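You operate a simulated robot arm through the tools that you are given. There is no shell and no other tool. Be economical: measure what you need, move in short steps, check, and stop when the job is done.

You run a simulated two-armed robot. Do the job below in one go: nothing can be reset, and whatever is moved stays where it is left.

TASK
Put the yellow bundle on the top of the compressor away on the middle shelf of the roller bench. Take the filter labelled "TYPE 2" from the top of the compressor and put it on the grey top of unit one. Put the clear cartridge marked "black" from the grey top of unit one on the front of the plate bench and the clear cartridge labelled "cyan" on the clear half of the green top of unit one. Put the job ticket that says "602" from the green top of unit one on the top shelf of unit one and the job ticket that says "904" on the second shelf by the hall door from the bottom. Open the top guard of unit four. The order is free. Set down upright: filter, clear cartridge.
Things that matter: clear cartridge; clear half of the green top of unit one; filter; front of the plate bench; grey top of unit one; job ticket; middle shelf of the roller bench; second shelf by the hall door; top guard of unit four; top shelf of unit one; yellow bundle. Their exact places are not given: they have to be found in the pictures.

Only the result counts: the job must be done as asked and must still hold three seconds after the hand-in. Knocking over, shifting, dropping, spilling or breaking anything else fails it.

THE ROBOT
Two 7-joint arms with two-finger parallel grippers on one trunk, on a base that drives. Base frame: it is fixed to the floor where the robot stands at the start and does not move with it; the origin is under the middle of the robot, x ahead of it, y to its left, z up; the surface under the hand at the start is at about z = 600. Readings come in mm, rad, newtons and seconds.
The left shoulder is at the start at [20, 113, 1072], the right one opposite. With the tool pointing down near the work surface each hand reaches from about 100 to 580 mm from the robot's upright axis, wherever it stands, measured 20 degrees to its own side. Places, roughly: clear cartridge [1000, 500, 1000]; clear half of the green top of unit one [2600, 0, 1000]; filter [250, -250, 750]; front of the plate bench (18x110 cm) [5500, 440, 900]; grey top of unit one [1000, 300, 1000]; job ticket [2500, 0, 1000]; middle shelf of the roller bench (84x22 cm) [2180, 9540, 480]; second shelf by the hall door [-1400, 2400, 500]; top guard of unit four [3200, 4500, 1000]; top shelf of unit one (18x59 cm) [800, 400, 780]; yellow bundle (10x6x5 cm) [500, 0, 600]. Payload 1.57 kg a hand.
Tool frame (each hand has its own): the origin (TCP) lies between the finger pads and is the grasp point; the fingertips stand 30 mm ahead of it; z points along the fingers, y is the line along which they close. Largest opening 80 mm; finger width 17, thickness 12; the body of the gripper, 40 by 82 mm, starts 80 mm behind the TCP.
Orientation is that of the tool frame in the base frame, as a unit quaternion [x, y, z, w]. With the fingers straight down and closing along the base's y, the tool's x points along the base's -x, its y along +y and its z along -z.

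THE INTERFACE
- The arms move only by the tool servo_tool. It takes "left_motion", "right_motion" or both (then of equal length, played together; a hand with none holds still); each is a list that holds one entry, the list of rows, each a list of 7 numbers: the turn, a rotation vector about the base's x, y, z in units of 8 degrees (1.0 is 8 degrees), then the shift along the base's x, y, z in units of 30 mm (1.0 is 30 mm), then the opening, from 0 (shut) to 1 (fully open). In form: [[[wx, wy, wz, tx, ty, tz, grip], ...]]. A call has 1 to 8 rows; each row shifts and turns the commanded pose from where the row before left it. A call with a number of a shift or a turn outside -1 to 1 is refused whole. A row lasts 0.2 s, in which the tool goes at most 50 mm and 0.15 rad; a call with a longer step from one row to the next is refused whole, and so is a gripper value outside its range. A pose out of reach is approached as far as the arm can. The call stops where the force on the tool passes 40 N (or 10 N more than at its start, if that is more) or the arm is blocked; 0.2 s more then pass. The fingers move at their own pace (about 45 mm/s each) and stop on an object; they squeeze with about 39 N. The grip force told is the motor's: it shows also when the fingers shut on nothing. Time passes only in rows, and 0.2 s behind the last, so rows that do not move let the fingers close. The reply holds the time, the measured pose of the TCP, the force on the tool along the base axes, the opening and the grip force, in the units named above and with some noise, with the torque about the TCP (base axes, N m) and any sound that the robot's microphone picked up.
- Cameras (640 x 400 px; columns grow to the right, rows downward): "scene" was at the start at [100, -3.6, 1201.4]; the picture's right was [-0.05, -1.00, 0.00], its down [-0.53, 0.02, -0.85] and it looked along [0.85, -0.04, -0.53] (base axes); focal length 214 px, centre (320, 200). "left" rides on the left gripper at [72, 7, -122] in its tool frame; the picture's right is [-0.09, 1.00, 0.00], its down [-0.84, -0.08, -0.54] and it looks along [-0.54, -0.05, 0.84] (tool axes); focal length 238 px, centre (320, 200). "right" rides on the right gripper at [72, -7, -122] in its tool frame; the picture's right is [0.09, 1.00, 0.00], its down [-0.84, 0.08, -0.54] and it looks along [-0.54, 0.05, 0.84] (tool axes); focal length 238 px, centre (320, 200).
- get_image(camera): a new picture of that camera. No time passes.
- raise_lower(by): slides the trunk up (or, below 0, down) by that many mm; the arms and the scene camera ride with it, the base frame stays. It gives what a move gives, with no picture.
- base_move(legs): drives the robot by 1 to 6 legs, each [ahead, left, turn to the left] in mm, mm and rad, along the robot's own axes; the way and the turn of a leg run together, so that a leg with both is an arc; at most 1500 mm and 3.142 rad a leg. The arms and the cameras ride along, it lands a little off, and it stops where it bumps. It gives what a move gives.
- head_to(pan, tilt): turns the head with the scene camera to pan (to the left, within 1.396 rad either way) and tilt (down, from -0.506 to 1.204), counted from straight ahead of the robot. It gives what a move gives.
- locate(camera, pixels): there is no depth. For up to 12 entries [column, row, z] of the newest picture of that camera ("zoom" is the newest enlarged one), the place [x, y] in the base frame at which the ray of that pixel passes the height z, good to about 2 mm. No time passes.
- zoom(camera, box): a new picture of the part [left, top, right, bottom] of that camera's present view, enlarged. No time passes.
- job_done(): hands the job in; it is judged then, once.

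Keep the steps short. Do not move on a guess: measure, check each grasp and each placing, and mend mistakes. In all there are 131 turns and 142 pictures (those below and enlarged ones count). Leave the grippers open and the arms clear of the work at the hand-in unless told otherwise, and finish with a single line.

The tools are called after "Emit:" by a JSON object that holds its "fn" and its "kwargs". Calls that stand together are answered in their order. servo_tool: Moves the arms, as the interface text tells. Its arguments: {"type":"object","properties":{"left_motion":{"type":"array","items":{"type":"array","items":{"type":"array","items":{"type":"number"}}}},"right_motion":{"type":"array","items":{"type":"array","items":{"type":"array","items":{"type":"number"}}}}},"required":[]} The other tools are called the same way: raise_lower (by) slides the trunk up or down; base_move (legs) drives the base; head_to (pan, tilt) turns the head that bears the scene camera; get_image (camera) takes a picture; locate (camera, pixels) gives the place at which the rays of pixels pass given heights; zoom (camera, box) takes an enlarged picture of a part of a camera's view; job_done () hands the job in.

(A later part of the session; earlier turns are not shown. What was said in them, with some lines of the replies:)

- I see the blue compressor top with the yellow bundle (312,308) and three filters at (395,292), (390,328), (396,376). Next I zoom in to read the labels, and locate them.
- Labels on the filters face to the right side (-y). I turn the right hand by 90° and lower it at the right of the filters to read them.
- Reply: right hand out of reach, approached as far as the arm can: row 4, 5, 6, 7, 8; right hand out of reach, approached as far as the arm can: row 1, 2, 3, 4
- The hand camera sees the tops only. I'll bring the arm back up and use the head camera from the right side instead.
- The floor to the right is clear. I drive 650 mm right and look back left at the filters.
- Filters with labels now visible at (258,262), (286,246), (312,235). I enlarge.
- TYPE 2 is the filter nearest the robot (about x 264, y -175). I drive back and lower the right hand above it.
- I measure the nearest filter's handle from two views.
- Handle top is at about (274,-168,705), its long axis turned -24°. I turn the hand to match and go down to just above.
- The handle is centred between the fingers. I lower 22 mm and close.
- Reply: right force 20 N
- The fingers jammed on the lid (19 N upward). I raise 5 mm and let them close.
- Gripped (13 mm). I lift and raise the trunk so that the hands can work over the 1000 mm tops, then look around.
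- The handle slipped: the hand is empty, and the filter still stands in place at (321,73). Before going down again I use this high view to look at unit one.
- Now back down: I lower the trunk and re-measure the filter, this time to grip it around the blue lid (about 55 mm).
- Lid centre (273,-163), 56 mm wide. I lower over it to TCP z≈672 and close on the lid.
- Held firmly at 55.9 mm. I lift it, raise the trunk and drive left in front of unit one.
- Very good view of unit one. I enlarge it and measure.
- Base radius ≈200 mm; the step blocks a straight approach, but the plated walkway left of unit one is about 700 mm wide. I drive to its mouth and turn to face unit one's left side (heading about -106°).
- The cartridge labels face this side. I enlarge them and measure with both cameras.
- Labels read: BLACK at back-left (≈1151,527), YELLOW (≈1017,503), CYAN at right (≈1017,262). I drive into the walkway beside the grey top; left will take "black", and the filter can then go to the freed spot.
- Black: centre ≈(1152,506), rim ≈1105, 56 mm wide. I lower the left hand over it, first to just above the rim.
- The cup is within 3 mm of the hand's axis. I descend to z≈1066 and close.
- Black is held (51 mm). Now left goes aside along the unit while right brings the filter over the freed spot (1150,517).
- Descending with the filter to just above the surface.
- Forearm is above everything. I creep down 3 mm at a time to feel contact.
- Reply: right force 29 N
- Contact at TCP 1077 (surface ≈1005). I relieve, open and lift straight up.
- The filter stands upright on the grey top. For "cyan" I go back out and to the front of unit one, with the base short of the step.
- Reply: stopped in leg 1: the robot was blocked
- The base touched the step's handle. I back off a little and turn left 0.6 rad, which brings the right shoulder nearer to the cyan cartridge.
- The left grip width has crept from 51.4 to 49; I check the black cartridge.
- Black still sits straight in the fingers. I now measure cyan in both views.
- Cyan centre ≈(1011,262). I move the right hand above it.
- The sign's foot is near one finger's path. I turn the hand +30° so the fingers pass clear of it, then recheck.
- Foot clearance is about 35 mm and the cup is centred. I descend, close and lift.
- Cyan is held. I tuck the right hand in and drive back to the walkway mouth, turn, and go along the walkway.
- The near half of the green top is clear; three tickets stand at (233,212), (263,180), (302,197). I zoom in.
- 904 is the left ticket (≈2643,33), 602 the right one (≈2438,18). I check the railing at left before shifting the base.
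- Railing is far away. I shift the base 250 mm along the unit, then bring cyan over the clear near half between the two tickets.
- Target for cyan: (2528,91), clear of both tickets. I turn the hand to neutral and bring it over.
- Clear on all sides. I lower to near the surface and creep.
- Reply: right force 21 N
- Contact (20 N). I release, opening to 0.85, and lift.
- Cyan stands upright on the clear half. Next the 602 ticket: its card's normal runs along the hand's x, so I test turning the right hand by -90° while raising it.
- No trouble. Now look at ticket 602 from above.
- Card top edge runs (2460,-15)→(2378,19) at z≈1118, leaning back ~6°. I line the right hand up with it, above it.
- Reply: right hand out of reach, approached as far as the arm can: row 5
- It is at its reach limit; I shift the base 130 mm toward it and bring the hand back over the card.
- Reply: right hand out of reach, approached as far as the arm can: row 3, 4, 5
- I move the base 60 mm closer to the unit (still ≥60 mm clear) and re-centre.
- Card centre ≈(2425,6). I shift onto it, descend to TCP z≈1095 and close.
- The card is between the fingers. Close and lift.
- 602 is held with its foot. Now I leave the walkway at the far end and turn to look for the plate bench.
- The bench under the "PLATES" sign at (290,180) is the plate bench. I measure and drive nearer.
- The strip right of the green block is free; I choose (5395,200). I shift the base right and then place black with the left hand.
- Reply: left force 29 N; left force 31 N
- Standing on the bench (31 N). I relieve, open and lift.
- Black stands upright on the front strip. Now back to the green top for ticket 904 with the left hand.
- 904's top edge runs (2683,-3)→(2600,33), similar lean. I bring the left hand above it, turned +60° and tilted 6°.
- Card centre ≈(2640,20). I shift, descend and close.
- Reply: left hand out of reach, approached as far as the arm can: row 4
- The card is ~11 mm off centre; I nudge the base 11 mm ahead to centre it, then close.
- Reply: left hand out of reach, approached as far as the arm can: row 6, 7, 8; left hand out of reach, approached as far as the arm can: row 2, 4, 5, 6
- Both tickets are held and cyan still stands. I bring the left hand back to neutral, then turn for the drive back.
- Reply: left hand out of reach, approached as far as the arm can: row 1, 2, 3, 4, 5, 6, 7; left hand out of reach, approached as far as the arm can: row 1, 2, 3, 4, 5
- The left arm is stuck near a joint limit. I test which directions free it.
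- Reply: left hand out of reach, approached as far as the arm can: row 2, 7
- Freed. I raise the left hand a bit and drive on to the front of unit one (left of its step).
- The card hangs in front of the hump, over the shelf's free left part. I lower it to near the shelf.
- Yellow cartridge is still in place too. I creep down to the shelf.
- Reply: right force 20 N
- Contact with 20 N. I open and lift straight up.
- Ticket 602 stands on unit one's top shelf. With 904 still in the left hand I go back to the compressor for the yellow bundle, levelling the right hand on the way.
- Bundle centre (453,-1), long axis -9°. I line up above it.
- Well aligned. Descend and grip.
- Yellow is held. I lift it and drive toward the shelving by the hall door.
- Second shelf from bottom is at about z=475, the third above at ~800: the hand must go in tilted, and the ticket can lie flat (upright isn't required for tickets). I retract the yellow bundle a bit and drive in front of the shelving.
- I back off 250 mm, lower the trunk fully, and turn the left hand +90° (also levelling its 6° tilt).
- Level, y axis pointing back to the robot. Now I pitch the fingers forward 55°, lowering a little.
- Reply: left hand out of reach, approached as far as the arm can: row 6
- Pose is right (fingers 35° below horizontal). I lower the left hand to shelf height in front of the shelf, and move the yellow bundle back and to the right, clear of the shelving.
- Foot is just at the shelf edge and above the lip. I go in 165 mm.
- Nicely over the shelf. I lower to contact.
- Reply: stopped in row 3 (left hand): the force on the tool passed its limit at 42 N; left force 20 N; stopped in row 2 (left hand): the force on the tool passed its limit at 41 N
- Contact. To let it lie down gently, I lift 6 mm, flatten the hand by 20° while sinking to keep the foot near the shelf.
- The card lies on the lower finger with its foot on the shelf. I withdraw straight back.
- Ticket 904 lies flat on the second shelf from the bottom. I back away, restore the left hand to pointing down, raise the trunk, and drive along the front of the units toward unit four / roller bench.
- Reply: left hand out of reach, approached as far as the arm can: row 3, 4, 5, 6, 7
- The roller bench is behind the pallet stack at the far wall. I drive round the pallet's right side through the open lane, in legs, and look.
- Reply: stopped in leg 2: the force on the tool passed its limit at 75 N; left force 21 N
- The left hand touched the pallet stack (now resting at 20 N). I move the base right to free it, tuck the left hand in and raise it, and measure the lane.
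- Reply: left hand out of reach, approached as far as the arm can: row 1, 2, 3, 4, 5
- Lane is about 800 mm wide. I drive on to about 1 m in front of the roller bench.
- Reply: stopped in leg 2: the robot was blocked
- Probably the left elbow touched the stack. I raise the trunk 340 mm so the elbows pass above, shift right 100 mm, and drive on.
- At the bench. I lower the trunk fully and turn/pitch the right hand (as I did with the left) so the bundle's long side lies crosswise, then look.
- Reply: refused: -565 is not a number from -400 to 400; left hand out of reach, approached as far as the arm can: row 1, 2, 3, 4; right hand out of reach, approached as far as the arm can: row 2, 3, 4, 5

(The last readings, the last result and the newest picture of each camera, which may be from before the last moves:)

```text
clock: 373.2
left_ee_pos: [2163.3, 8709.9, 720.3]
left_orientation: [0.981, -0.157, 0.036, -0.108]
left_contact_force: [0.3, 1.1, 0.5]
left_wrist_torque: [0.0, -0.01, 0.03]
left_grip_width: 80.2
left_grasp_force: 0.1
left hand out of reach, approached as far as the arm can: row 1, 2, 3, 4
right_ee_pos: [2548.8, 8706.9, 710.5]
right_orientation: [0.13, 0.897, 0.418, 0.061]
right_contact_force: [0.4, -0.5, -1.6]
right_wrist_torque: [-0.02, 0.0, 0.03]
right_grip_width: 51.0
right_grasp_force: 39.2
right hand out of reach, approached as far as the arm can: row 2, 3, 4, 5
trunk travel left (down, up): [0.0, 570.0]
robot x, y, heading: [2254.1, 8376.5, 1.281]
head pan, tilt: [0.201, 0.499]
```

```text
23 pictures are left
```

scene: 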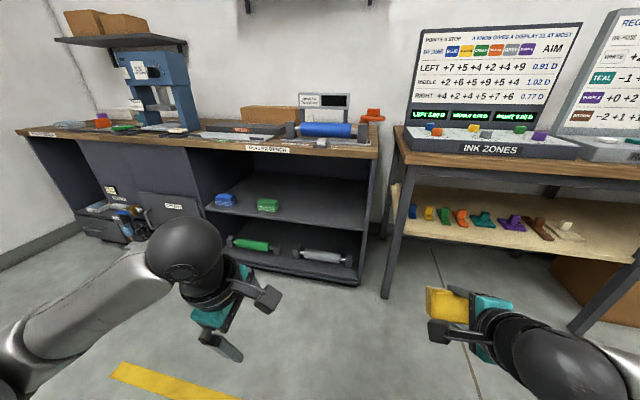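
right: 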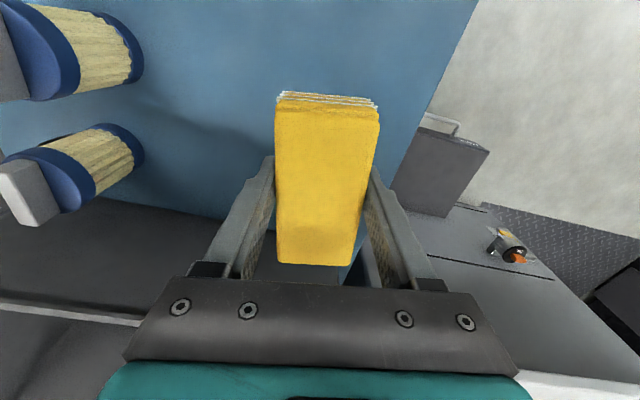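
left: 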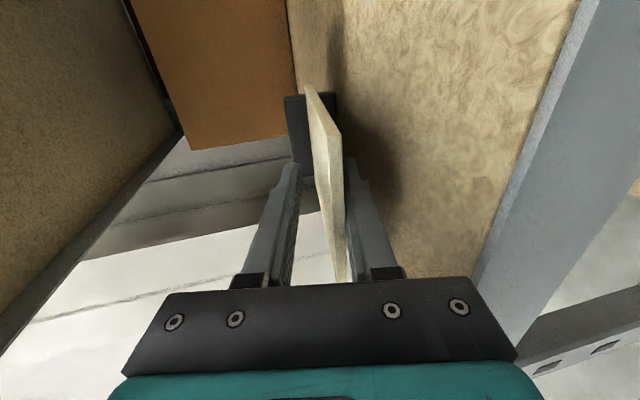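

Emit:
{"fn": "zoom", "kwargs": {"camera": "scene", "box": [190, 130, 400, 290]}}

Emit:
{"fn": "locate", "kwargs": {"camera": "scene", "pixels": [[207, 207, 480], [362, 229, 480], [340, 205, 480], [268, 209, 480], [377, 156, 830], [360, 286, 50], [300, 182, 480], [366, 190, 480]]}}

Emit:
{"fn": "servo_tool", "kwargs": {"right_motion": [[[0, 0, 0, 0.4, -1, 0, 0], [0, 0, 0, 0.4, -1, 0, 0], [0, 0, 0, 0, 0, -0.8, 0], [0, 0, 0, 0, 0, -0.8, 0], [0, 0, 0, 0, 0, -0.8, 0], [0, 0, 0, 0, 0, -0.8, 0]]]}}

```text
2.50 times, centred on (295, 210) of scene
```

zoom: 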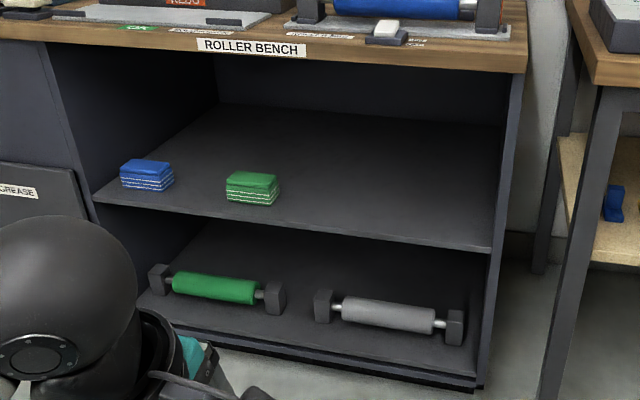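

```text
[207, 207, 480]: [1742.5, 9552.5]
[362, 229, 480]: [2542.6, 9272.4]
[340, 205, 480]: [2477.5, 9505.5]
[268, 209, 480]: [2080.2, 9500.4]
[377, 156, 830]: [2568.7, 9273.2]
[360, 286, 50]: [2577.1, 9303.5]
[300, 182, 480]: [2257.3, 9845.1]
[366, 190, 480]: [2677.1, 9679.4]
```

```text
clock: 374.6
left_ee_pos: [2162.4, 8709.9, 720.6]
left_orientation: [0.981, -0.158, 0.036, -0.108]
left_contact_force: [-0.4, -0.3, 0.7]
left_wrist_torque: [0.0, 0.0, -0.02]
left_grip_width: 79.8
left_grasp_force: 0.1
right_ee_pos: [2557.7, 8690.4, 715.5]
right_orientation: [0.127, 0.896, 0.421, 0.057]
right_contact_force: [-0.3, 0.5, -1.4]
right_wrist_torque: [-0.01, 0.01, 0.0]
right_grip_width: 51.3
right_grasp_force: 38.9
right hand out of reach, approached as far as the arm can: row 1, 2, 3, 4, 5, 6
trunk travel left (down, up): [0.0, 570.0]
robot x, y, heading: [2254.8, 8375.7, 1.279]
head pan, tilt: [0.201, 0.499]
```

Shelf front edge: (1742,9552)→(2543,9272), z≈480; its right half is free. The right arm sticks at this pitch, so I ease the pitch back by ~14° while lowering.

Emit:
{"fn": "servo_tool", "kwargs": {"right_motion": [[[-0.86, 0.26, 0, 0, 0, -0.5, 0], [-0.86, 0.26, 0, 0, 0, -0.5, 0], [0, 0, 0, 0, 0, -0.9, 0], [0, 0, 0, 0, 0, -0.9, 0], [0, 0, 0, 0, 0, -0.9, 0], [0, 0, 0, 0, 0, -0.9, 0]]]}}

```text
clock: 376.0
left_ee_pos: [2162.4, 8710.0, 719.1]
left_orientation: [0.981, -0.157, 0.036, -0.108]
left_contact_force: [-0.1, 0.3, -0.6]
left_wrist_torque: [0.0, 0.0, -0.01]
left_grip_width: 80.1
left_grasp_force: 0.0
right_ee_pos: [2555.3, 8690.8, 576.1]
right_orientation: [0.136, 0.941, 0.307, 0.045]
right_contact_force: [-0.5, 0.3, -1.9]
right_wrist_torque: [-0.01, -0.02, 0.03]
right_grip_width: 51.2
right_grasp_force: 39.0
trunk travel left (down, up): [0.0, 570.0]
robot x, y, heading: [2255.6, 8377.5, 1.276]
head pan, tilt: [0.201, 0.499]
```

Freed: TCP z=576, fingers 54° below horizontal. Before going in, the left hand must be pulled back; I turn it to neutral and retract it.

Emit:
{"fn": "servo_tool", "kwargs": {"left_motion": [[[0, 0, -0.9, 0, 0, 0, 1], [0, 0, -0.9, 0, 0, 0, 1], [0, 0, -0.9, 0, 0, 0, 1], [0, 0, -0.9, 0, 0, 0, 1], [0, 0, -0.9, 0, 0, 0, 1], [0, 0, -0.9, 0, 0, 0, 1], [0, 0, -0.9, 0, 0, 0, 1], [0, 0, -0.9, 0, 0, 0, 1]]]}}

Emit:
{"fn": "servo_tool", "kwargs": {"left_motion": [[[0, 0, -0.9, -0.3, -0.9, 0, 1], [0, 0, -0.9, -0.3, -0.9, 0, 1], [0, 0, 0, -0.3, -0.9, 0, 1], [0, 0, 0, -0.3, -0.9, 0, 1], [0, 0, 0, -0.3, -0.9, 0, 1], [0, 0, 0, -0.3, -0.9, 0, 1]]]}}

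```text
clock: 377.8
left_ee_pos: [2162.6, 8709.9, 719.9]
left_orientation: [0.783, -0.611, 0.085, -0.078]
left_contact_force: [1.0, -0.4, 0.0]
left_wrist_torque: [0.01, 0.01, 0.01]
left_grip_width: 80.0
left_grasp_force: 0.1
right_ee_pos: [2555.1, 8690.3, 577.3]
right_orientation: [0.137, 0.941, 0.306, 0.046]
right_contact_force: [0.0, -0.4, -0.2]
right_wrist_torque: [-0.02, -0.01, 0.01]
right_grip_width: 51.3
right_grasp_force: 38.8
trunk travel left (down, up): [0.0, 570.0]
robot x, y, heading: [2255.3, 8377.9, 1.279]
head pan, tilt: [0.201, 0.499]
```

```text
clock: 379.2
left_ee_pos: [2101.5, 8660.9, 706.9]
left_orientation: [-0.701, 0.703, -0.095, 0.067]
left_contact_force: [0.0, 0.7, -0.1]
left_wrist_torque: [0.02, 0.0, -0.03]
left_grip_width: 80.1
left_grasp_force: 0.1
left hand out of reach, approached as far as the arm can: row 2, 3, 4, 5, 6
right_ee_pos: [2555.1, 8690.6, 576.7]
right_orientation: [0.138, 0.941, 0.305, 0.045]
right_contact_force: [0.2, -0.4, -1.5]
right_wrist_torque: [-0.02, 0.02, -0.01]
right_grip_width: 51.4
right_grasp_force: 39.3
trunk travel left (down, up): [0.0, 570.0]
robot x, y, heading: [2257.8, 8373.7, 1.277]
head pan, tilt: [0.201, 0.499]
```

Left hand is back to 230 mm ahead. I drive in: first beside the shelf, look, then the last 200 mm.

Emit:
{"fn": "base_move", "kwargs": {"legs": [[430, 366, 0]]}}

Emit:
{"fn": "head_to", "kwargs": {"pan": -0.3, "tilt": 0.7}}

Emit:
{"fn": "get_image", "kwargs": {"camera": "scene"}}

```text
clock: 382.4
left_ee_pos: [1881.1, 9170.7, 705.9]
left_orientation: [-0.699, 0.705, -0.094, 0.066]
left_contact_force: [-0.4, -0.1, -0.9]
left_wrist_torque: [0.01, 0.0, -0.01]
left_grip_width: 80.1
left_grasp_force: 0.0
right_ee_pos: [2334.4, 9196.6, 578.3]
right_orientation: [0.139, 0.941, 0.306, 0.045]
right_contact_force: [0.8, -0.6, -0.6]
right_wrist_torque: [0.02, 0.03, 0.01]
right_grip_width: 51.3
right_grasp_force: 38.2
trunk travel left (down, up): [0.0, 570.0]
robot x, y, heading: [2033.2, 8882.8, 1.269]
head pan, tilt: [0.201, 0.499]
```

```text
clock: 383.3
left_ee_pos: [1880.9, 9170.1, 705.2]
left_orientation: [-0.699, 0.706, -0.094, 0.066]
left_contact_force: [0.3, 0.0, 0.6]
left_wrist_torque: [0.0, -0.01, 0.03]
left_grip_width: 80.1
left_grasp_force: 0.1
right_ee_pos: [2335.1, 9197.7, 575.2]
right_orientation: [0.138, 0.941, 0.306, 0.046]
right_contact_force: [0.5, -1.1, -1.0]
right_wrist_torque: [-0.02, 0.01, -0.01]
right_grip_width: 51.4
right_grasp_force: 39.0
trunk travel left (down, up): [0.0, 570.0]
robot x, y, heading: [2033.4, 8881.6, 1.261]
head pan, tilt: [-0.3, 0.7]
```

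```text
21 pictures are left
```

scene: 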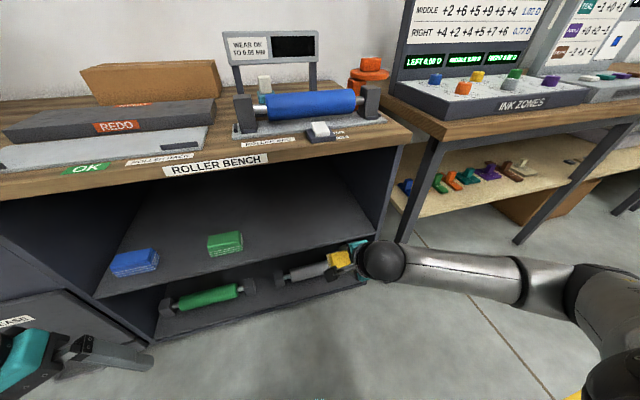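

Emit:
{"fn": "locate", "kwargs": {"camera": "scene", "pixels": [[403, 244, 0], [517, 243, 0], [447, 138, 830], [383, 238, 480], [375, 262, 400]]}}

Emit:
{"fn": "get_image", "kwargs": {"camera": "right"}}

```text
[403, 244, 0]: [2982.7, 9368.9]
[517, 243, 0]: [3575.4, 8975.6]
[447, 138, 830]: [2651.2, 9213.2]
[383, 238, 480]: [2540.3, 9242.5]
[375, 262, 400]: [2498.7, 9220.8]
```

```text
20 pictures are left
```

right: 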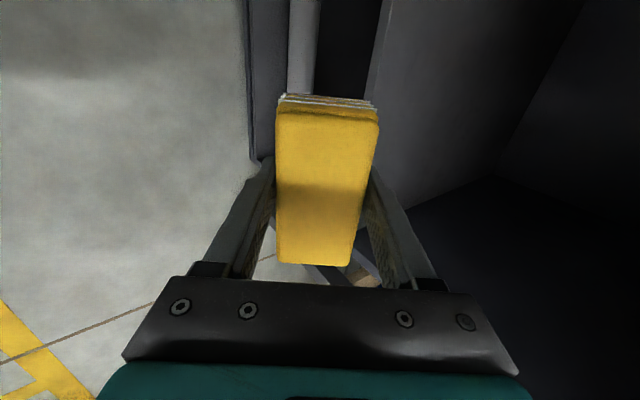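

Table edge is clear of the forearm. I go in 212 mm and check.

Emit:
{"fn": "base_move", "kwargs": {"legs": [[212, 0, 0]]}}

Emit:
{"fn": "get_image", "kwargs": {"camera": "scene"}}

```text
clock: 385.0
left_ee_pos: [1944.6, 9370.1, 705.9]
left_orientation: [-0.698, 0.707, -0.094, 0.066]
left_contact_force: [0.5, 0.3, -0.3]
left_wrist_torque: [0.04, -0.02, -0.02]
left_grip_width: 79.9
left_grasp_force: 0.1
right_ee_pos: [2397.2, 9395.6, 577.9]
right_orientation: [0.14, 0.941, 0.305, 0.047]
right_contact_force: [-0.3, 0.5, -2.4]
right_wrist_torque: [-0.02, -0.01, 0.04]
right_grip_width: 51.2
right_grasp_force: 38.9
trunk travel left (down, up): [0.0, 570.0]
robot x, y, heading: [2094.7, 9084.7, 1.267]
head pan, tilt: [-0.3, 0.7]
```

```text
19 pictures are left
```

scene: 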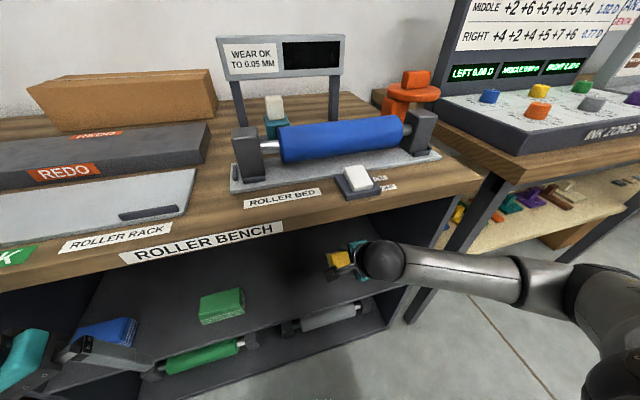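

Bundle is over the free right part of the middle shelf. I lower to contact.

Emit:
{"fn": "servo_tool", "kwargs": {"right_motion": [[[0, 0, 0, 0, 0, -0.5, 0], [0, 0, 0, 0, 0, -0.5, 0], [0, 0, 0, 0, 0, -0.3, 0], [0, 0, 0, 0, 0, -0.15, 0], [0, 0, 0, 0, 0, 0, 0]]]}}

Emit:
{"fn": "servo_tool", "kwargs": {"right_motion": [[[0, 0, 0, 0, 0, -0.15, 0], [0, 0, 0, 0, 0, 0, 0]]]}}

Emit:
{"fn": "zoom", "kwargs": {"camera": "scene", "box": [260, 200, 460, 340]}}

```text
clock: 386.2
left_ee_pos: [1944.2, 9370.8, 705.7]
left_orientation: [-0.698, 0.707, -0.094, 0.066]
left_contact_force: [0.3, -0.1, -0.3]
left_wrist_torque: [0.01, -0.05, 0.0]
left_grip_width: 79.8
left_grasp_force: 0.1
right_ee_pos: [2403.9, 9396.6, 563.2]
right_orientation: [0.141, 0.942, 0.302, 0.045]
right_contact_force: [0.0, 0.0, -2.0]
right_wrist_torque: [-0.02, 0.0, 0.01]
right_grip_width: 51.3
right_grasp_force: 39.2
right hand out of reach, approached as far as the arm can: row 1, 2, 3, 4
trunk travel left (down, up): [0.0, 570.0]
robot x, y, heading: [2094.2, 9085.1, 1.27]
head pan, tilt: [-0.3, 0.7]
```

```text
clock: 386.8
left_ee_pos: [1943.9, 9370.1, 705.1]
left_orientation: [-0.698, 0.707, -0.094, 0.066]
left_contact_force: [-0.3, -0.6, -0.4]
left_wrist_torque: [-0.01, 0.02, 0.01]
left_grip_width: 80.2
left_grasp_force: 0.1
right_ee_pos: [2407.5, 9398.5, 559.2]
right_orientation: [0.141, 0.942, 0.302, 0.045]
right_contact_force: [-1.0, -0.2, -1.9]
right_wrist_torque: [0.0, 0.02, -0.01]
right_grip_width: 51.3
right_grasp_force: 38.4
right hand out of reach, approached as far as the arm can: row 1
trunk travel left (down, up): [0.0, 570.0]
robot x, y, heading: [2096.1, 9083.7, 1.271]
head pan, tilt: [-0.3, 0.7]
```

```text
2.86 times, centred on (360, 270) of scene
```

zoom: 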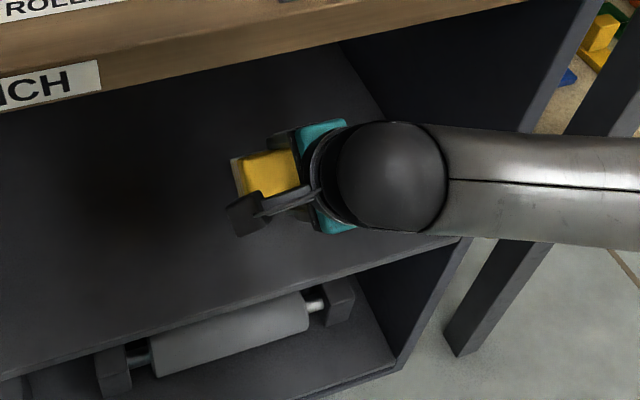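

It's ~30 mm above the shelf at its limit; I ease the pitch while lowering, then release, withdraw back-and-up, back the base off and look.

Emit:
{"fn": "servo_tool", "kwargs": {"right_motion": [[[-0.57, 0.18, 0, 0, 0, -0.4, 0], [-0.57, 0.18, 0, 0, 0, -0.4, 0], [0, 0, 0, 0, 0, -0.3, 0], [0, 0, 0, 0, 0, 0, 0]]]}}

Emit:
{"fn": "servo_tool", "kwargs": {"right_motion": [[[0, 0, 0, 0, 0, 0, 0.8], [0, 0, 0, 0, 0, 0, 1], [0, 0, 0, 0, 0, 0, 1], [0, 0, 0, 0, 0, 0, 1], [0, 0, 0, -0.1, -0.3, 0.6, 1], [0, 0, 0, -0.15, -0.4, 0.7, 1], [0, 0, 0, -0.15, -0.5, 0.6, 1]]]}}

Emit:
{"fn": "base_move", "kwargs": {"legs": [[-330, 0, 0]]}}

Emit:
{"fn": "get_image", "kwargs": {"camera": "scene"}}

```text
clock: 387.8
left_ee_pos: [1943.4, 9369.5, 706.6]
left_orientation: [-0.698, 0.707, -0.094, 0.065]
left_contact_force: [0.5, 0.0, -0.1]
left_wrist_torque: [-0.01, 0.01, 0.02]
left_grip_width: 79.9
left_grasp_force: 0.1
right_ee_pos: [2406.9, 9399.3, 525.9]
right_orientation: [0.144, 0.963, 0.226, 0.033]
right_contact_force: [-0.5, -0.1, -1.4]
right_wrist_torque: [-0.02, -0.01, 0.0]
right_grip_width: 51.2
right_grasp_force: 38.7
trunk travel left (down, up): [0.0, 570.0]
robot x, y, heading: [2096.5, 9082.2, 1.266]
head pan, tilt: [-0.3, 0.7]
```

```text
clock: 389.4
left_ee_pos: [1943.7, 9369.8, 704.5]
left_orientation: [-0.698, 0.707, -0.095, 0.066]
left_contact_force: [-0.7, -0.6, -0.1]
left_wrist_torque: [-0.01, 0.03, 0.02]
left_grip_width: 80.0
left_grasp_force: 0.0
right_ee_pos: [2395.7, 9361.9, 582.3]
right_orientation: [0.144, 0.963, 0.226, 0.035]
right_contact_force: [-0.2, -0.2, -0.3]
right_wrist_torque: [-0.01, -0.04, -0.01]
right_grip_width: 80.0
right_grasp_force: 0.1
trunk travel left (down, up): [0.0, 570.0]
robot x, y, heading: [2091.2, 9087.3, 1.27]
head pan, tilt: [-0.3, 0.7]
```

```text
clock: 391.6
left_ee_pos: [1845.7, 9053.4, 705.0]
left_orientation: [-0.697, 0.708, -0.095, 0.065]
left_contact_force: [-0.4, -1.1, -0.5]
left_wrist_torque: [0.0, -0.02, 0.02]
left_grip_width: 79.9
left_grasp_force: 0.1
right_ee_pos: [2297.2, 9045.4, 582.9]
right_orientation: [0.145, 0.963, 0.227, 0.034]
right_contact_force: [-0.3, 0.2, -0.1]
right_wrist_torque: [0.01, 0.01, -0.02]
right_grip_width: 80.0
right_grasp_force: 0.0
trunk travel left (down, up): [0.0, 570.0]
robot x, y, heading: [1992.8, 8764.4, 1.27]
head pan, tilt: [-0.3, 0.7]
```

```text
17 pictures are left
```

scene: 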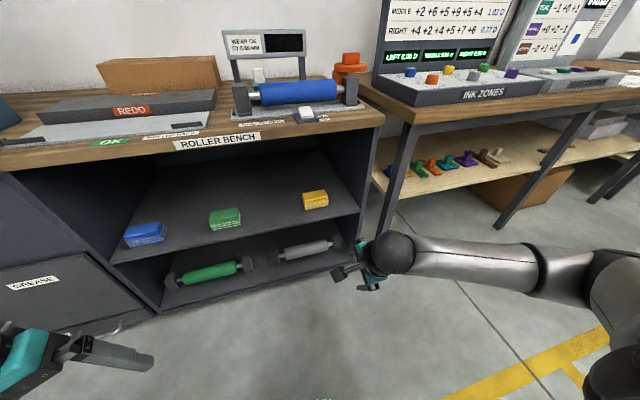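

Yellow lies flat on the middle shelf. Now unit four: I raise the trunk, drive back through the lane to the open gap left of unit four, turn to face it, and look.

Emit:
{"fn": "raise_lower", "kwargs": {"by": 400}}

Emit:
{"fn": "raise_lower", "kwargs": {"by": 160}}

Emit:
{"fn": "base_move", "kwargs": {"legs": [[0, 0, 0.3], [-364, -267, 0], [-960, -40, 0], [-960, -60, 0], [-830, 127, 0], [0, 0, 2.86]]}}

Emit:
{"fn": "head_to", "kwargs": {"pan": 0.9, "tilt": 0.6}}

Emit:
{"fn": "get_image", "kwargs": {"camera": "scene"}}

```text
clock: 395.4
left_ee_pos: [1845.7, 9055.8, 1106.1]
left_orientation: [-0.697, 0.708, -0.094, 0.066]
left_contact_force: [-0.5, 0.2, -0.4]
left_wrist_torque: [-0.01, -0.01, 0.01]
left_grip_width: 80.0
left_grasp_force: 0.0
right_ee_pos: [2297.4, 9045.1, 982.5]
right_orientation: [0.146, 0.963, 0.226, 0.035]
right_contact_force: [-0.2, -0.1, 0.5]
right_wrist_torque: [0.02, -0.01, 0.0]
right_grip_width: 80.0
right_grasp_force: 0.1
trunk travel left (down, up): [-400.0, 170.0]
robot x, y, heading: [1995.9, 8768.7, 1.267]
head pan, tilt: [-0.3, 0.7]
```

```text
clock: 397.2
left_ee_pos: [1844.8, 9054.4, 1264.8]
left_orientation: [-0.697, 0.708, -0.094, 0.065]
left_contact_force: [0.3, -0.8, 0.2]
left_wrist_torque: [0.02, -0.01, -0.03]
left_grip_width: 79.9
left_grasp_force: 0.0
right_ee_pos: [2297.2, 9045.6, 1142.4]
right_orientation: [0.145, 0.963, 0.226, 0.034]
right_contact_force: [0.9, 0.3, -0.4]
right_wrist_torque: [0.04, 0.0, 0.0]
right_grip_width: 79.9
right_grasp_force: 0.1
trunk travel left (down, up): [-560.0, 10.0]
robot x, y, heading: [1997.3, 8769.7, 1.266]
head pan, tilt: [-0.3, 0.7]
```

```text
clock: 420.9
left_ee_pos: [2401.2, 5374.8, 1265.3]
left_orientation: [0.687, 0.718, -0.068, -0.092]
left_contact_force: [0.0, -1.1, -0.5]
left_wrist_torque: [-0.02, 0.03, 0.03]
left_grip_width: 80.1
left_grasp_force: 0.1
right_ee_pos: [1950.6, 5356.0, 1141.5]
right_orientation: [0.966, -0.118, -0.027, 0.227]
right_contact_force: [0.2, 0.4, 0.5]
right_wrist_torque: [0.0, 0.02, 0.02]
right_grip_width: 80.0
right_grasp_force: 0.0
trunk travel left (down, up): [-560.0, 10.0]
robot x, y, heading: [2231.9, 5655.3, -1.82]
head pan, tilt: [-0.3, 0.7]
```

```text
clock: 422.3
left_ee_pos: [2401.1, 5374.4, 1265.8]
left_orientation: [0.687, 0.718, -0.069, -0.092]
left_contact_force: [-0.4, 0.8, -0.8]
left_wrist_torque: [0.01, -0.01, -0.02]
left_grip_width: 79.8
left_grasp_force: 0.1
right_ee_pos: [1950.8, 5356.3, 1142.6]
right_orientation: [0.966, -0.117, -0.027, 0.227]
right_contact_force: [0.2, -0.2, 1.2]
right_wrist_torque: [0.02, -0.01, 0.03]
right_grip_width: 79.9
right_grasp_force: 0.0
trunk travel left (down, up): [-560.0, 10.0]
robot x, y, heading: [2234.5, 5652.6, -1.818]
head pan, tilt: [0.901, 0.6]
```

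```text
16 pictures are left
```

scene: 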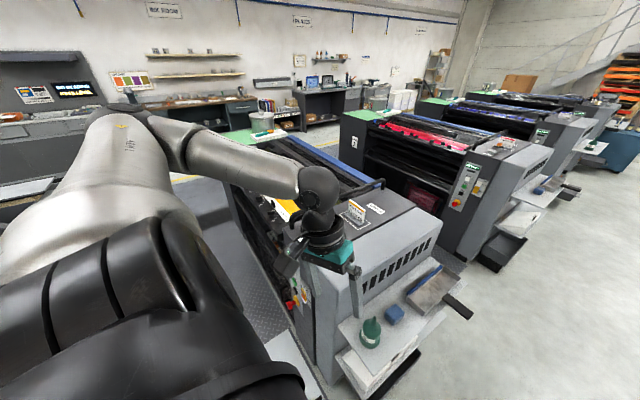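

Emit:
{"fn": "zoom", "kwargs": {"camera": "scene", "box": [230, 110, 450, 250]}}

Emit:
{"fn": "base_move", "kwargs": {"legs": [[60, 900, 0]]}}

Emit:
{"fn": "head_to", "kwargs": {"pan": -0.1, "tilt": 0.8}}

Emit:
{"fn": "get_image", "kwargs": {"camera": "scene"}}

Emit:
{"fn": "zoom", "kwargs": {"camera": "scene", "box": [130, 90, 530, 340]}}

```text
2.86 times, centred on (340, 180) of scene
```

zoom: 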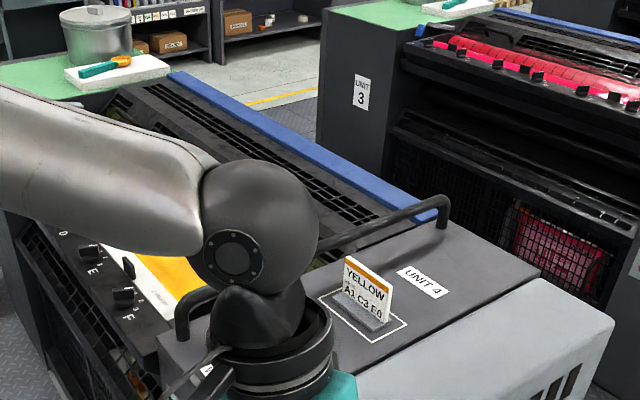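

```text
clock: 427.1
left_ee_pos: [3269.9, 5095.1, 1265.9]
left_orientation: [0.687, 0.717, -0.068, -0.092]
left_contact_force: [0.2, -0.3, 0.8]
left_wrist_torque: [0.03, -0.01, -0.02]
left_grip_width: 79.9
left_grasp_force: 0.1
right_ee_pos: [2817.8, 5077.1, 1141.8]
right_orientation: [0.966, -0.117, -0.027, 0.227]
right_contact_force: [-0.9, -0.5, -0.5]
right_wrist_torque: [0.02, -0.04, 0.01]
right_grip_width: 79.9
right_grasp_force: 0.0
trunk travel left (down, up): [-560.0, 10.0]
robot x, y, heading: [3098.7, 5372.6, -1.819]
head pan, tilt: [0.901, 0.6]
```

```text
clock: 428.4
left_ee_pos: [3270.0, 5094.5, 1266.9]
left_orientation: [0.687, 0.718, -0.068, -0.092]
left_contact_force: [-0.3, 0.7, 0.1]
left_wrist_torque: [0.01, 0.0, -0.03]
left_grip_width: 80.1
left_grasp_force: 0.2
right_ee_pos: [2818.4, 5077.7, 1143.1]
right_orientation: [0.967, -0.117, -0.028, 0.226]
right_contact_force: [-0.1, -0.6, -0.1]
right_wrist_torque: [-0.04, -0.02, 0.0]
right_grip_width: 80.0
right_grasp_force: 0.1
trunk travel left (down, up): [-560.0, 10.0]
robot x, y, heading: [3103.1, 5373.8, -1.812]
head pan, tilt: [-0.099, 0.799]
```

```text
14 pictures are left
```

scene: 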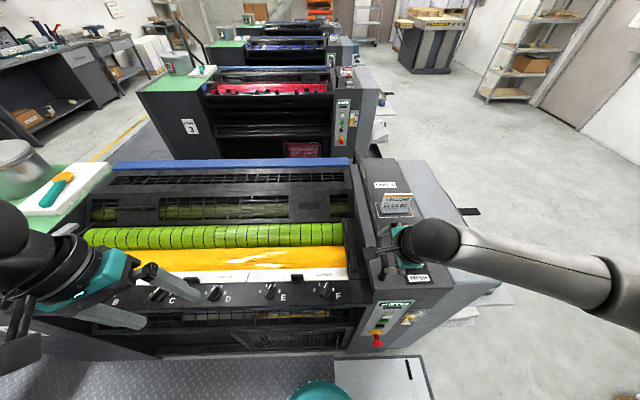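

```text
1.60 times, centred on (330, 215) of scene
```

zoom: 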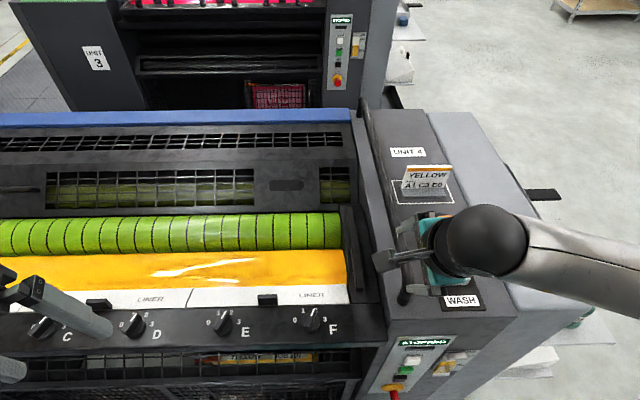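

The grated dark panel behind the green roller is the top guard. I zoom to find its handle and hinge.

Emit:
{"fn": "zoom", "kwargs": {"camera": "scene", "box": [70, 140, 230, 240]}}

Emit:
{"fn": "zoom", "kwargs": {"camera": "scene", "box": [210, 140, 370, 240]}}

Emit:
{"fn": "locate", "kwargs": {"camera": "scene", "pixels": [[235, 190, 1000], [130, 208, 1000], [308, 206, 1000], [85, 225, 1000], [340, 220, 1000], [340, 170, 1000], [215, 222, 1000]]}}

```text
4.00 times, centred on (150, 190) of scene
```

zoom: 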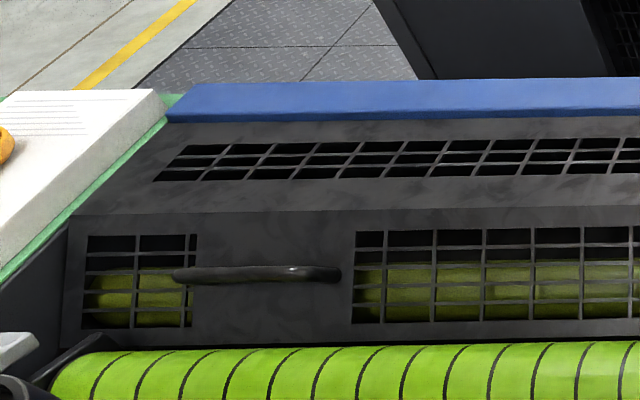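

```text
4.00 times, centred on (290, 190) of scene
```

zoom: 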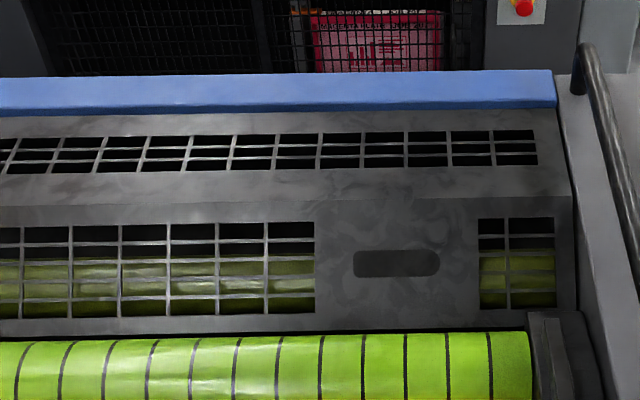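

```text
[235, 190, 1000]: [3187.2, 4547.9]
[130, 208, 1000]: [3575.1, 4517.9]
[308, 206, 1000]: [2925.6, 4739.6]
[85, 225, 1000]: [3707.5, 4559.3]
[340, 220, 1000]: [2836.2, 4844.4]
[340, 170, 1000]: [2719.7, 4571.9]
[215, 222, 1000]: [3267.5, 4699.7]
```

The handle bar is at the left of the sloped panel (about 3565,4520 at z≈1000). The right hand's pose (fingers down-forward, closing along the slope) suits it. I drive alongside and look with both cameras.

Emit:
{"fn": "base_move", "kwargs": {"legs": [[0, 0, -0.035], [225, 800, 0]]}}

Emit:
{"fn": "head_to", "kwargs": {"pan": -0.2, "tilt": 0.85}}

Emit:
{"fn": "get_image", "kwargs": {"camera": "scene"}}

Emit:
{"fn": "get_image", "kwargs": {"camera": "right"}}

```text
clock: 433.3
left_ee_pos: [3986.7, 4709.9, 1266.9]
left_orientation: [0.698, 0.706, -0.068, -0.093]
left_contact_force: [-0.3, 0.5, -1.1]
left_wrist_torque: [-0.02, -0.03, 0.03]
left_grip_width: 79.7
left_grasp_force: 0.1
right_ee_pos: [3533.8, 4707.1, 1142.7]
right_orientation: [0.965, -0.132, -0.032, 0.226]
right_contact_force: [-0.1, 0.4, 0.1]
right_wrist_torque: [0.01, 0.01, -0.01]
right_grip_width: 80.0
right_grasp_force: 0.1
trunk travel left (down, up): [-560.0, 10.0]
robot x, y, heading: [3829.3, 4989.9, -1.849]
head pan, tilt: [-0.099, 0.799]
stopped in leg 2: the robot was blocked; the commanded pose is now the measured one
```

```text
clock: 434.0
left_ee_pos: [3984.8, 4709.7, 1266.2]
left_orientation: [0.698, 0.707, -0.067, -0.094]
left_contact_force: [-0.4, -0.2, 0.7]
left_wrist_torque: [0.02, -0.02, 0.02]
left_grip_width: 80.2
left_grasp_force: 0.1
right_ee_pos: [3534.9, 4707.4, 1142.5]
right_orientation: [0.965, -0.132, -0.031, 0.226]
right_contact_force: [0.0, 0.1, -0.8]
right_wrist_torque: [-0.01, 0.02, 0.02]
right_grip_width: 80.0
right_grasp_force: 0.0
trunk travel left (down, up): [-560.0, 10.0]
robot x, y, heading: [3823.5, 4990.6, -1.847]
head pan, tilt: [-0.201, 0.85]
```

```text
10 pictures are left
```

scene: 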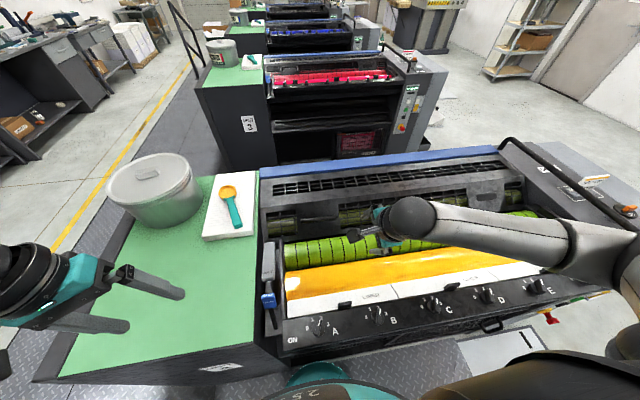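

```text
9 pictures are left
5 turns are left
```

right: 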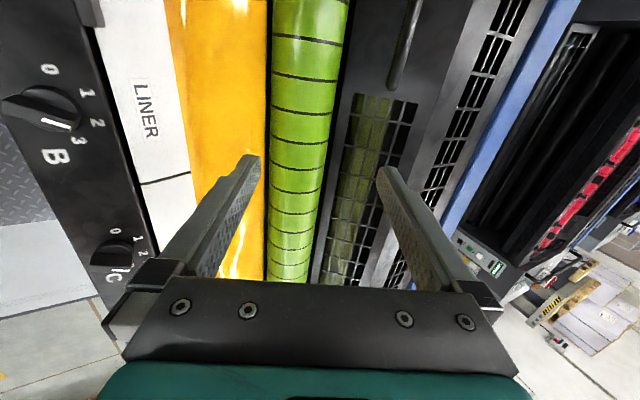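

I triangulate the bar at about (3515..3681, 4488..4438, z≈950). Raising the hand slightly, lowering the trunk 200 mm for reach, then moving toward the bar, stopping short for a check.

Emit:
{"fn": "locate", "kwargs": {"camera": "right", "pixels": [[397, 80, 950], [397, 80, 1000], [415, 10, 950], [415, 10, 1000]]}}

Emit:
{"fn": "zoom", "kwargs": {"camera": "scene", "box": [250, 180, 378, 260]}}

Emit:
{"fn": "locate", "kwargs": {"camera": "zoom", "pixels": [[320, 200, 950], [320, 200, 1000], [100, 160, 950], [300, 170, 950], [200, 165, 950], [200, 165, 1000], [400, 170, 950]]}}

Emit:
{"fn": "servo_tool", "kwargs": {"right_motion": [[[0, 0, 0, 0, 0, 1, 1], [0, 0, 0, 0, 0, 1, 1]]]}}

Emit:
{"fn": "raise_lower", "kwargs": {"by": -200}}

Emit:
{"fn": "servo_tool", "kwargs": {"right_motion": [[[0, 0, 0, 0.31, -0.9, 0.05, 1], [0, 0, 0, 0.31, -0.9, 0.05, 1], [0, 0, 0, 0.31, -0.9, 0.05, 1], [0, 0, 0, 0.31, -0.9, 0.05, 1], [0, 0, 0, 0.31, -0.9, 0.05, 1]]]}}

Emit:
{"fn": "get_image", "kwargs": {"camera": "right"}}

Emit:
{"fn": "get_image", "kwargs": {"camera": "scene"}}

```text
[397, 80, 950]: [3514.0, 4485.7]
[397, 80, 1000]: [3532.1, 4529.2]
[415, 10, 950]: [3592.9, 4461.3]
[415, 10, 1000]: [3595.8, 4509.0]
```

```text
5.00 times, centred on (314, 220) of scene
```

zoom: 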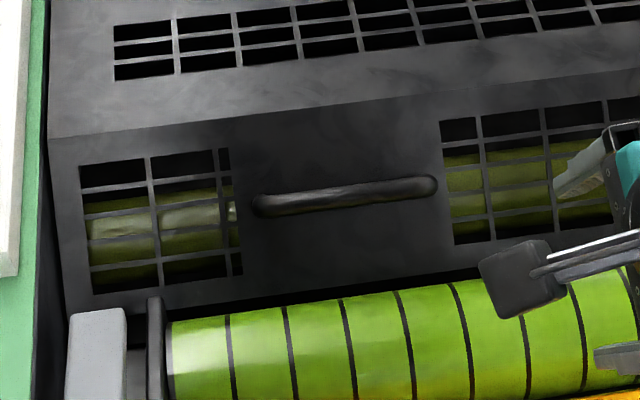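

```text
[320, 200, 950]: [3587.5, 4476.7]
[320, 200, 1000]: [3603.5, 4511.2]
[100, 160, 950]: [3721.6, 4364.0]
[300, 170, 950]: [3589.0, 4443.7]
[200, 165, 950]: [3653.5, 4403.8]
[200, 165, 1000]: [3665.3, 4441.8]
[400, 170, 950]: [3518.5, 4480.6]
```

```text
clock: 434.6
left_ee_pos: [3985.1, 4710.0, 1266.1]
left_orientation: [0.699, 0.706, -0.067, -0.094]
left_contact_force: [0.5, 0.4, 0.9]
left_wrist_torque: [-0.02, 0.03, -0.01]
left_grip_width: 80.0
left_grasp_force: 0.2
right_ee_pos: [3533.3, 4708.4, 1204.1]
right_orientation: [0.964, -0.132, -0.032, 0.226]
right_contact_force: [-0.2, -0.1, 0.0]
right_wrist_torque: [-0.01, 0.01, -0.02]
right_grip_width: 79.9
right_grasp_force: 0.1
trunk travel left (down, up): [-560.0, 10.0]
robot x, y, heading: [3827.8, 4992.2, -1.846]
head pan, tilt: [-0.201, 0.85]
```

```text
clock: 436.8
left_ee_pos: [3985.3, 4709.5, 1066.4]
left_orientation: [0.699, 0.706, -0.067, -0.094]
left_contact_force: [-1.0, 0.0, 0.6]
left_wrist_torque: [-0.01, -0.01, 0.0]
left_grip_width: 79.8
left_grasp_force: 0.2
right_ee_pos: [3532.2, 4709.2, 1004.0]
right_orientation: [0.965, -0.132, -0.031, 0.226]
right_contact_force: [0.2, -0.1, -0.3]
right_wrist_torque: [0.03, 0.0, -0.02]
right_grip_width: 79.9
right_grasp_force: 0.2
trunk travel left (down, up): [-360.0, 210.0]
robot x, y, heading: [3827.9, 4992.9, -1.845]
head pan, tilt: [-0.201, 0.85]
```

```text
clock: 437.9
left_ee_pos: [3984.1, 4710.3, 1064.1]
left_orientation: [0.699, 0.706, -0.068, -0.093]
left_contact_force: [0.6, 0.8, 0.0]
left_wrist_torque: [0.0, -0.01, 0.01]
left_grip_width: 79.7
left_grasp_force: 0.1
right_ee_pos: [3580.4, 4572.5, 1009.7]
right_orientation: [0.964, -0.132, -0.031, 0.227]
right_contact_force: [0.1, -0.1, 0.8]
right_wrist_torque: [-0.06, -0.06, -0.03]
right_grip_width: 79.4
right_grasp_force: 0.0
trunk travel left (down, up): [-360.0, 210.0]
robot x, y, heading: [3823.1, 4996.3, -1.851]
head pan, tilt: [-0.201, 0.85]
```

```text
7 pictures are left
```

right: 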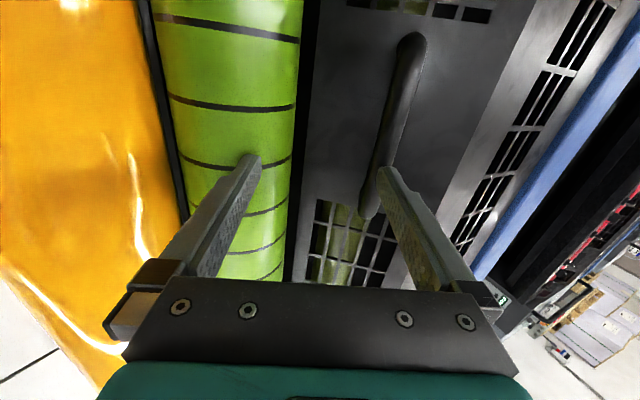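

```text
6 pictures are left
4 turns are left
```

scene: 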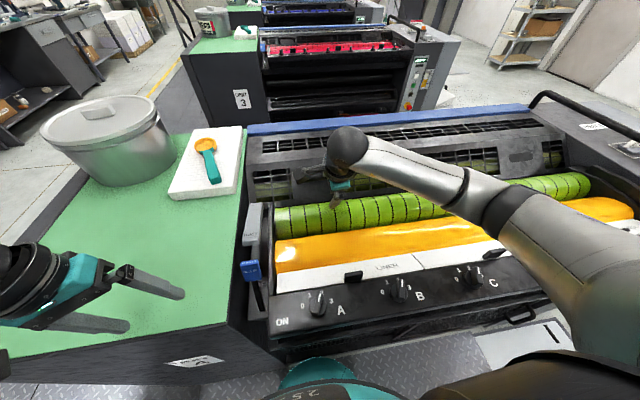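

Refined: bar centre ≈(3571,4496,972), i.e. 51 mm along the hand's y and 68 mm along its z. I shift, advance, close on the bar, and lift along an arc about the rear hinge by the blue edge.

Emit:
{"fn": "servo_tool", "kwargs": {"right_motion": [[[0, 0, 0, -0.205, -0.733, 0.377, 1], [0, 0, 0, -0.205, -0.733, 0.377, 1], [0, 0, 0, -0.112, -0.4, -0.833, 1], [0, 0, 0, -0.112, -0.4, -0.833, 1], [0, 0, 0, 0, 0, 0, 0], [0, 0, 0, 0, 0, 0, 0], [0, 0, 0, 0, 0, 0, 0], [0, 0, 0, 0, 0, 0, 0]]]}}

Emit:
{"fn": "servo_tool", "kwargs": {"right_motion": [[[0, 0, 0, 0.04, 0.138, 0.97, 0], [0, 0, 0, 0, 0, 0.967, 0], [0, 0, 0, -0.041, -0.144, 0.97, 0], [0, 0, 0, -0.079, -0.275, 0.923, 0]]]}}

Emit:
{"fn": "get_image", "kwargs": {"camera": "scene"}}

Emit:
{"fn": "get_image", "kwargs": {"camera": "right"}}

```text
clock: 439.0
left_ee_pos: [3984.6, 4709.6, 1065.7]
left_orientation: [0.698, 0.706, -0.068, -0.094]
left_contact_force: [-0.5, -0.6, -0.4]
left_wrist_torque: [0.06, 0.0, 0.0]
left_grip_width: 79.8
left_grasp_force: 0.0
right_ee_pos: [3563.3, 4502.9, 1000.9]
right_orientation: [0.961, -0.134, -0.03, 0.24]
right_contact_force: [1.3, 12.7, 19.8]
right_wrist_torque: [-0.66, 0.38, -0.23]
right_grip_width: 49.9
right_grasp_force: 0.1
trunk travel left (down, up): [-360.0, 210.0]
robot x, y, heading: [3826.4, 4993.1, -1.849]
head pan, tilt: [-0.201, 0.85]
stopped in row 5 (right hand): the force on the tool passed its limit at 48 N (the readings are from after the stop); the commanded pose is now the measured one
```

```text
clock: 440.0
left_ee_pos: [3985.2, 4707.9, 1064.8]
left_orientation: [0.697, 0.707, -0.067, -0.094]
left_contact_force: [-0.9, -0.4, 0.5]
left_wrist_torque: [0.0, 0.0, 0.0]
left_grip_width: 80.1
left_grasp_force: 0.1
right_ee_pos: [3558.2, 4492.3, 1111.5]
right_orientation: [0.962, -0.134, -0.03, 0.237]
right_contact_force: [1.1, -11.9, -6.0]
right_wrist_torque: [-0.07, 0.01, -0.59]
right_grip_width: 16.3
right_grasp_force: 31.7
trunk travel left (down, up): [-360.0, 210.0]
robot x, y, heading: [3821.2, 4990.9, -1.855]
head pan, tilt: [-0.201, 0.85]
```

```text
5 pictures are left
```

scene: 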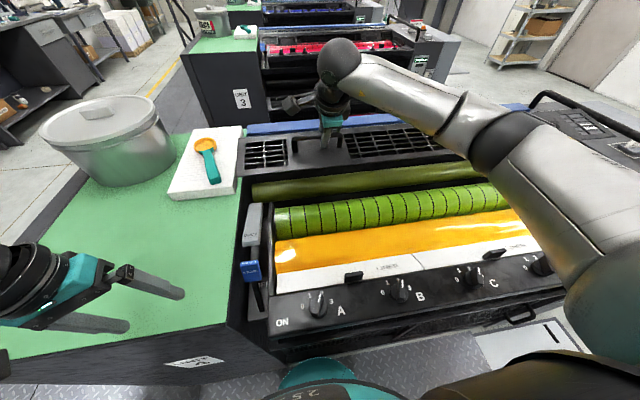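

```text
4 pictures are left
3 turns are left
```

right: 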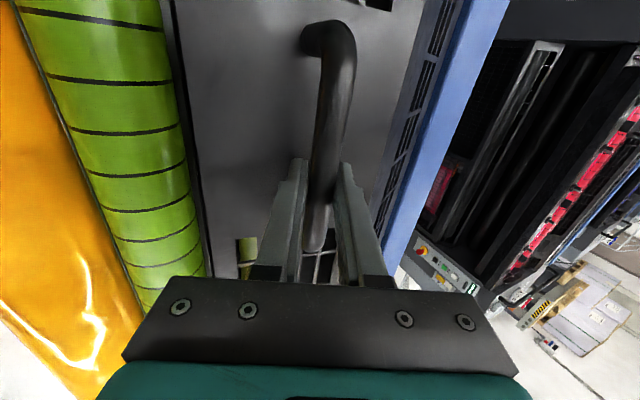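

The bar is gripped and the guard is lifting. I follow the rest of the arc toward upright.

Emit:
{"fn": "servo_tool", "kwargs": {"right_motion": [[[0, 0, 0, -0.125, -0.435, 0.86, 0], [0, 0, 0, -0.155, -0.54, 0.79, 0], [0, 0, 0, -0.185, -0.65, 0.71, 0], [0, 0, 0, -0.211, -0.735, 0.6, 0], [0, 0, 0, -0.232, -0.807, 0.48, 0], [0, 0, 0, -0.25, -0.87, 0.36, 0], [0, 0, 0, -0.26, -0.907, 0.21, 0], [0, 0, 0, -0.265, -0.93, 0.07, 0]]]}}

Emit:
{"fn": "servo_tool", "kwargs": {"right_motion": [[[0, 0, 0, -0.265, -0.93, -0.07, 0], [0, 0, 0, -0.26, -0.9, -0.2, 0], [0, 0, 0, 0, 0, 0, 0]]]}}

Emit:
{"fn": "get_image", "kwargs": {"camera": "scene"}}

```text
clock: 441.8
left_ee_pos: [3988.2, 4710.7, 1065.2]
left_orientation: [0.697, 0.707, -0.068, -0.094]
left_contact_force: [0.5, -0.2, 0.9]
left_wrist_torque: [-0.03, -0.02, 0.0]
left_grip_width: 79.9
left_grasp_force: 0.1
right_ee_pos: [3538.7, 4383.3, 1221.8]
right_orientation: [0.962, -0.129, -0.029, 0.238]
right_contact_force: [12.6, -12.8, 9.4]
right_wrist_torque: [-0.86, 0.83, -0.48]
right_grip_width: 16.6
right_grasp_force: 32.0
right hand out of reach, approached as far as the arm can: row 6, 7, 8
trunk travel left (down, up): [-360.0, 210.0]
robot x, y, heading: [3825.4, 4990.2, -1.85]
head pan, tilt: [-0.201, 0.85]
```

```text
clock: 442.6
left_ee_pos: [3986.9, 4711.3, 1065.8]
left_orientation: [0.698, 0.706, -0.068, -0.094]
left_contact_force: [0.2, 0.1, 0.6]
left_wrist_torque: [0.03, 0.01, 0.04]
left_grip_width: 79.9
left_grasp_force: 0.1
right_ee_pos: [3524.4, 4385.1, 1210.8]
right_orientation: [0.962, -0.133, -0.031, 0.236]
right_contact_force: [14.0, 1.5, 15.1]
right_wrist_torque: [0.02, -0.15, -0.55]
right_grip_width: 16.3
right_grasp_force: 31.6
right hand out of reach, approached as far as the arm can: row 1, 2
trunk travel left (down, up): [-360.0, 210.0]
robot x, y, heading: [3831.3, 4994.5, -1.845]
head pan, tilt: [-0.201, 0.85]
```

```text
3 pictures are left
2 turns are left
```

scene: 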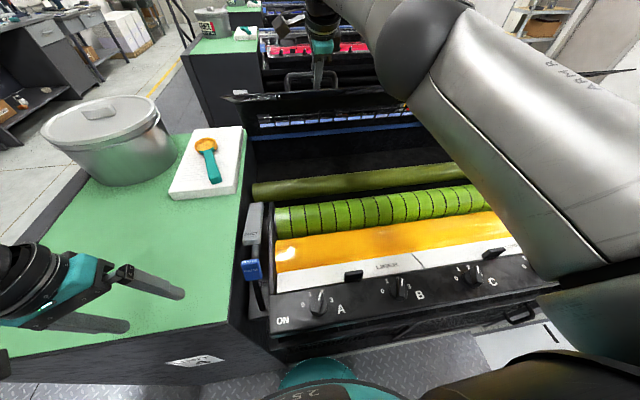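

The guard stands up at roughly 70–80°, with no closing force felt at the hand. I open the fingers slightly, slide off the bar along the finger axis, and back the arm clear, then look.

Emit:
{"fn": "servo_tool", "kwargs": {"right_motion": [[[0, 0, 0, 0, 0, 0, 0.32], [0, 0, 0, 0, 0, 0, 0.32], [0, 0, 0, 0.06, 0.2, 0.45, 0.32], [0, 0, 0, 0.11, 0.4, 0.88, 0.32], [0, 0, 0, 0.11, 0.4, 0.88, 0.32], [0, 0, 0, 0.11, 0.4, 0.88, 0.32], [0, 0, 0, 0.11, 0.4, 0.88, 0.32], [0, 0, 0, 0.15, 0.5, 0.7, 0.32]]]}}

Emit:
{"fn": "servo_tool", "kwargs": {"right_motion": [[[0, 0, 0, 0.2, 0.8, 0.4, 0.5], [0, 0, 0, 0.25, 0.9, 0, 1], [0, 0, 0, 0.25, 0.9, 0, 1], [0, 0, 0, 0.25, 0.9, 0, 1], [0, 0, 0, 0.25, 0.9, 0, 1], [0, 0, 0, 0, 0, 0, 1]]]}}

Emit:
{"fn": "get_image", "kwargs": {"camera": "scene"}}

```text
clock: 444.4
left_ee_pos: [3985.1, 4709.9, 1066.4]
left_orientation: [0.699, 0.706, -0.068, -0.095]
left_contact_force: [1.1, 0.1, 0.7]
left_wrist_torque: [-0.01, -0.02, 0.01]
left_grip_width: 80.1
left_grasp_force: 0.1
right_ee_pos: [3541.6, 4452.1, 1350.1]
right_orientation: [0.962, -0.133, -0.031, 0.235]
right_contact_force: [0.2, 0.2, 0.2]
right_wrist_torque: [-0.02, -0.02, 0.0]
right_grip_width: 25.6
right_grasp_force: 0.1
trunk travel left (down, up): [-360.0, 210.0]
robot x, y, heading: [3826.0, 4992.9, -1.849]
head pan, tilt: [-0.201, 0.85]
```

```text
clock: 445.8
left_ee_pos: [3986.3, 4708.9, 1064.7]
left_orientation: [0.698, 0.707, -0.068, -0.095]
left_contact_force: [0.1, -0.5, -0.3]
left_wrist_torque: [0.03, 0.03, 0.0]
left_grip_width: 80.1
left_grasp_force: 0.1
right_ee_pos: [3577.5, 4583.9, 1362.4]
right_orientation: [0.962, -0.133, -0.031, 0.236]
right_contact_force: [0.3, -0.7, 0.0]
right_wrist_torque: [0.03, 0.0, -0.03]
right_grip_width: 80.0
right_grasp_force: 0.0
trunk travel left (down, up): [-360.0, 210.0]
robot x, y, heading: [3825.5, 4994.3, -1.849]
head pan, tilt: [-0.201, 0.85]
```

```text
2 pictures are left
1 turns are left
```

scene: 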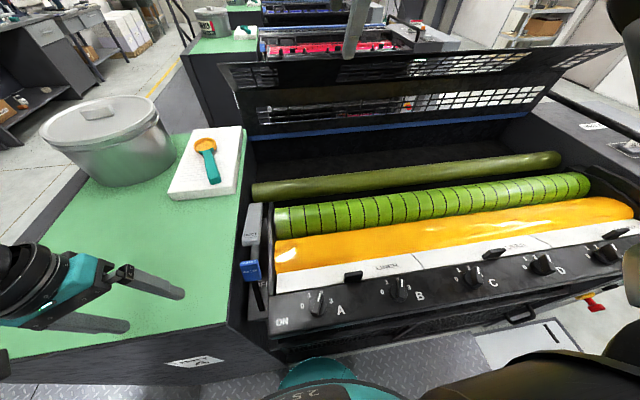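

The guard stands open by itself, both grippers are open and the arms are clear, so I hand in.

Emit:
{"fn": "job_done", "kwargs": {}}

```text
The job is handed in.
```

All seven items were done and handed in, but ticket 904 lies flat on its shelf, the left hand bumped the paper pallet stack once (75 N), and the base touched unit one's step handle; I saw no shift from either bump but did not check closely.
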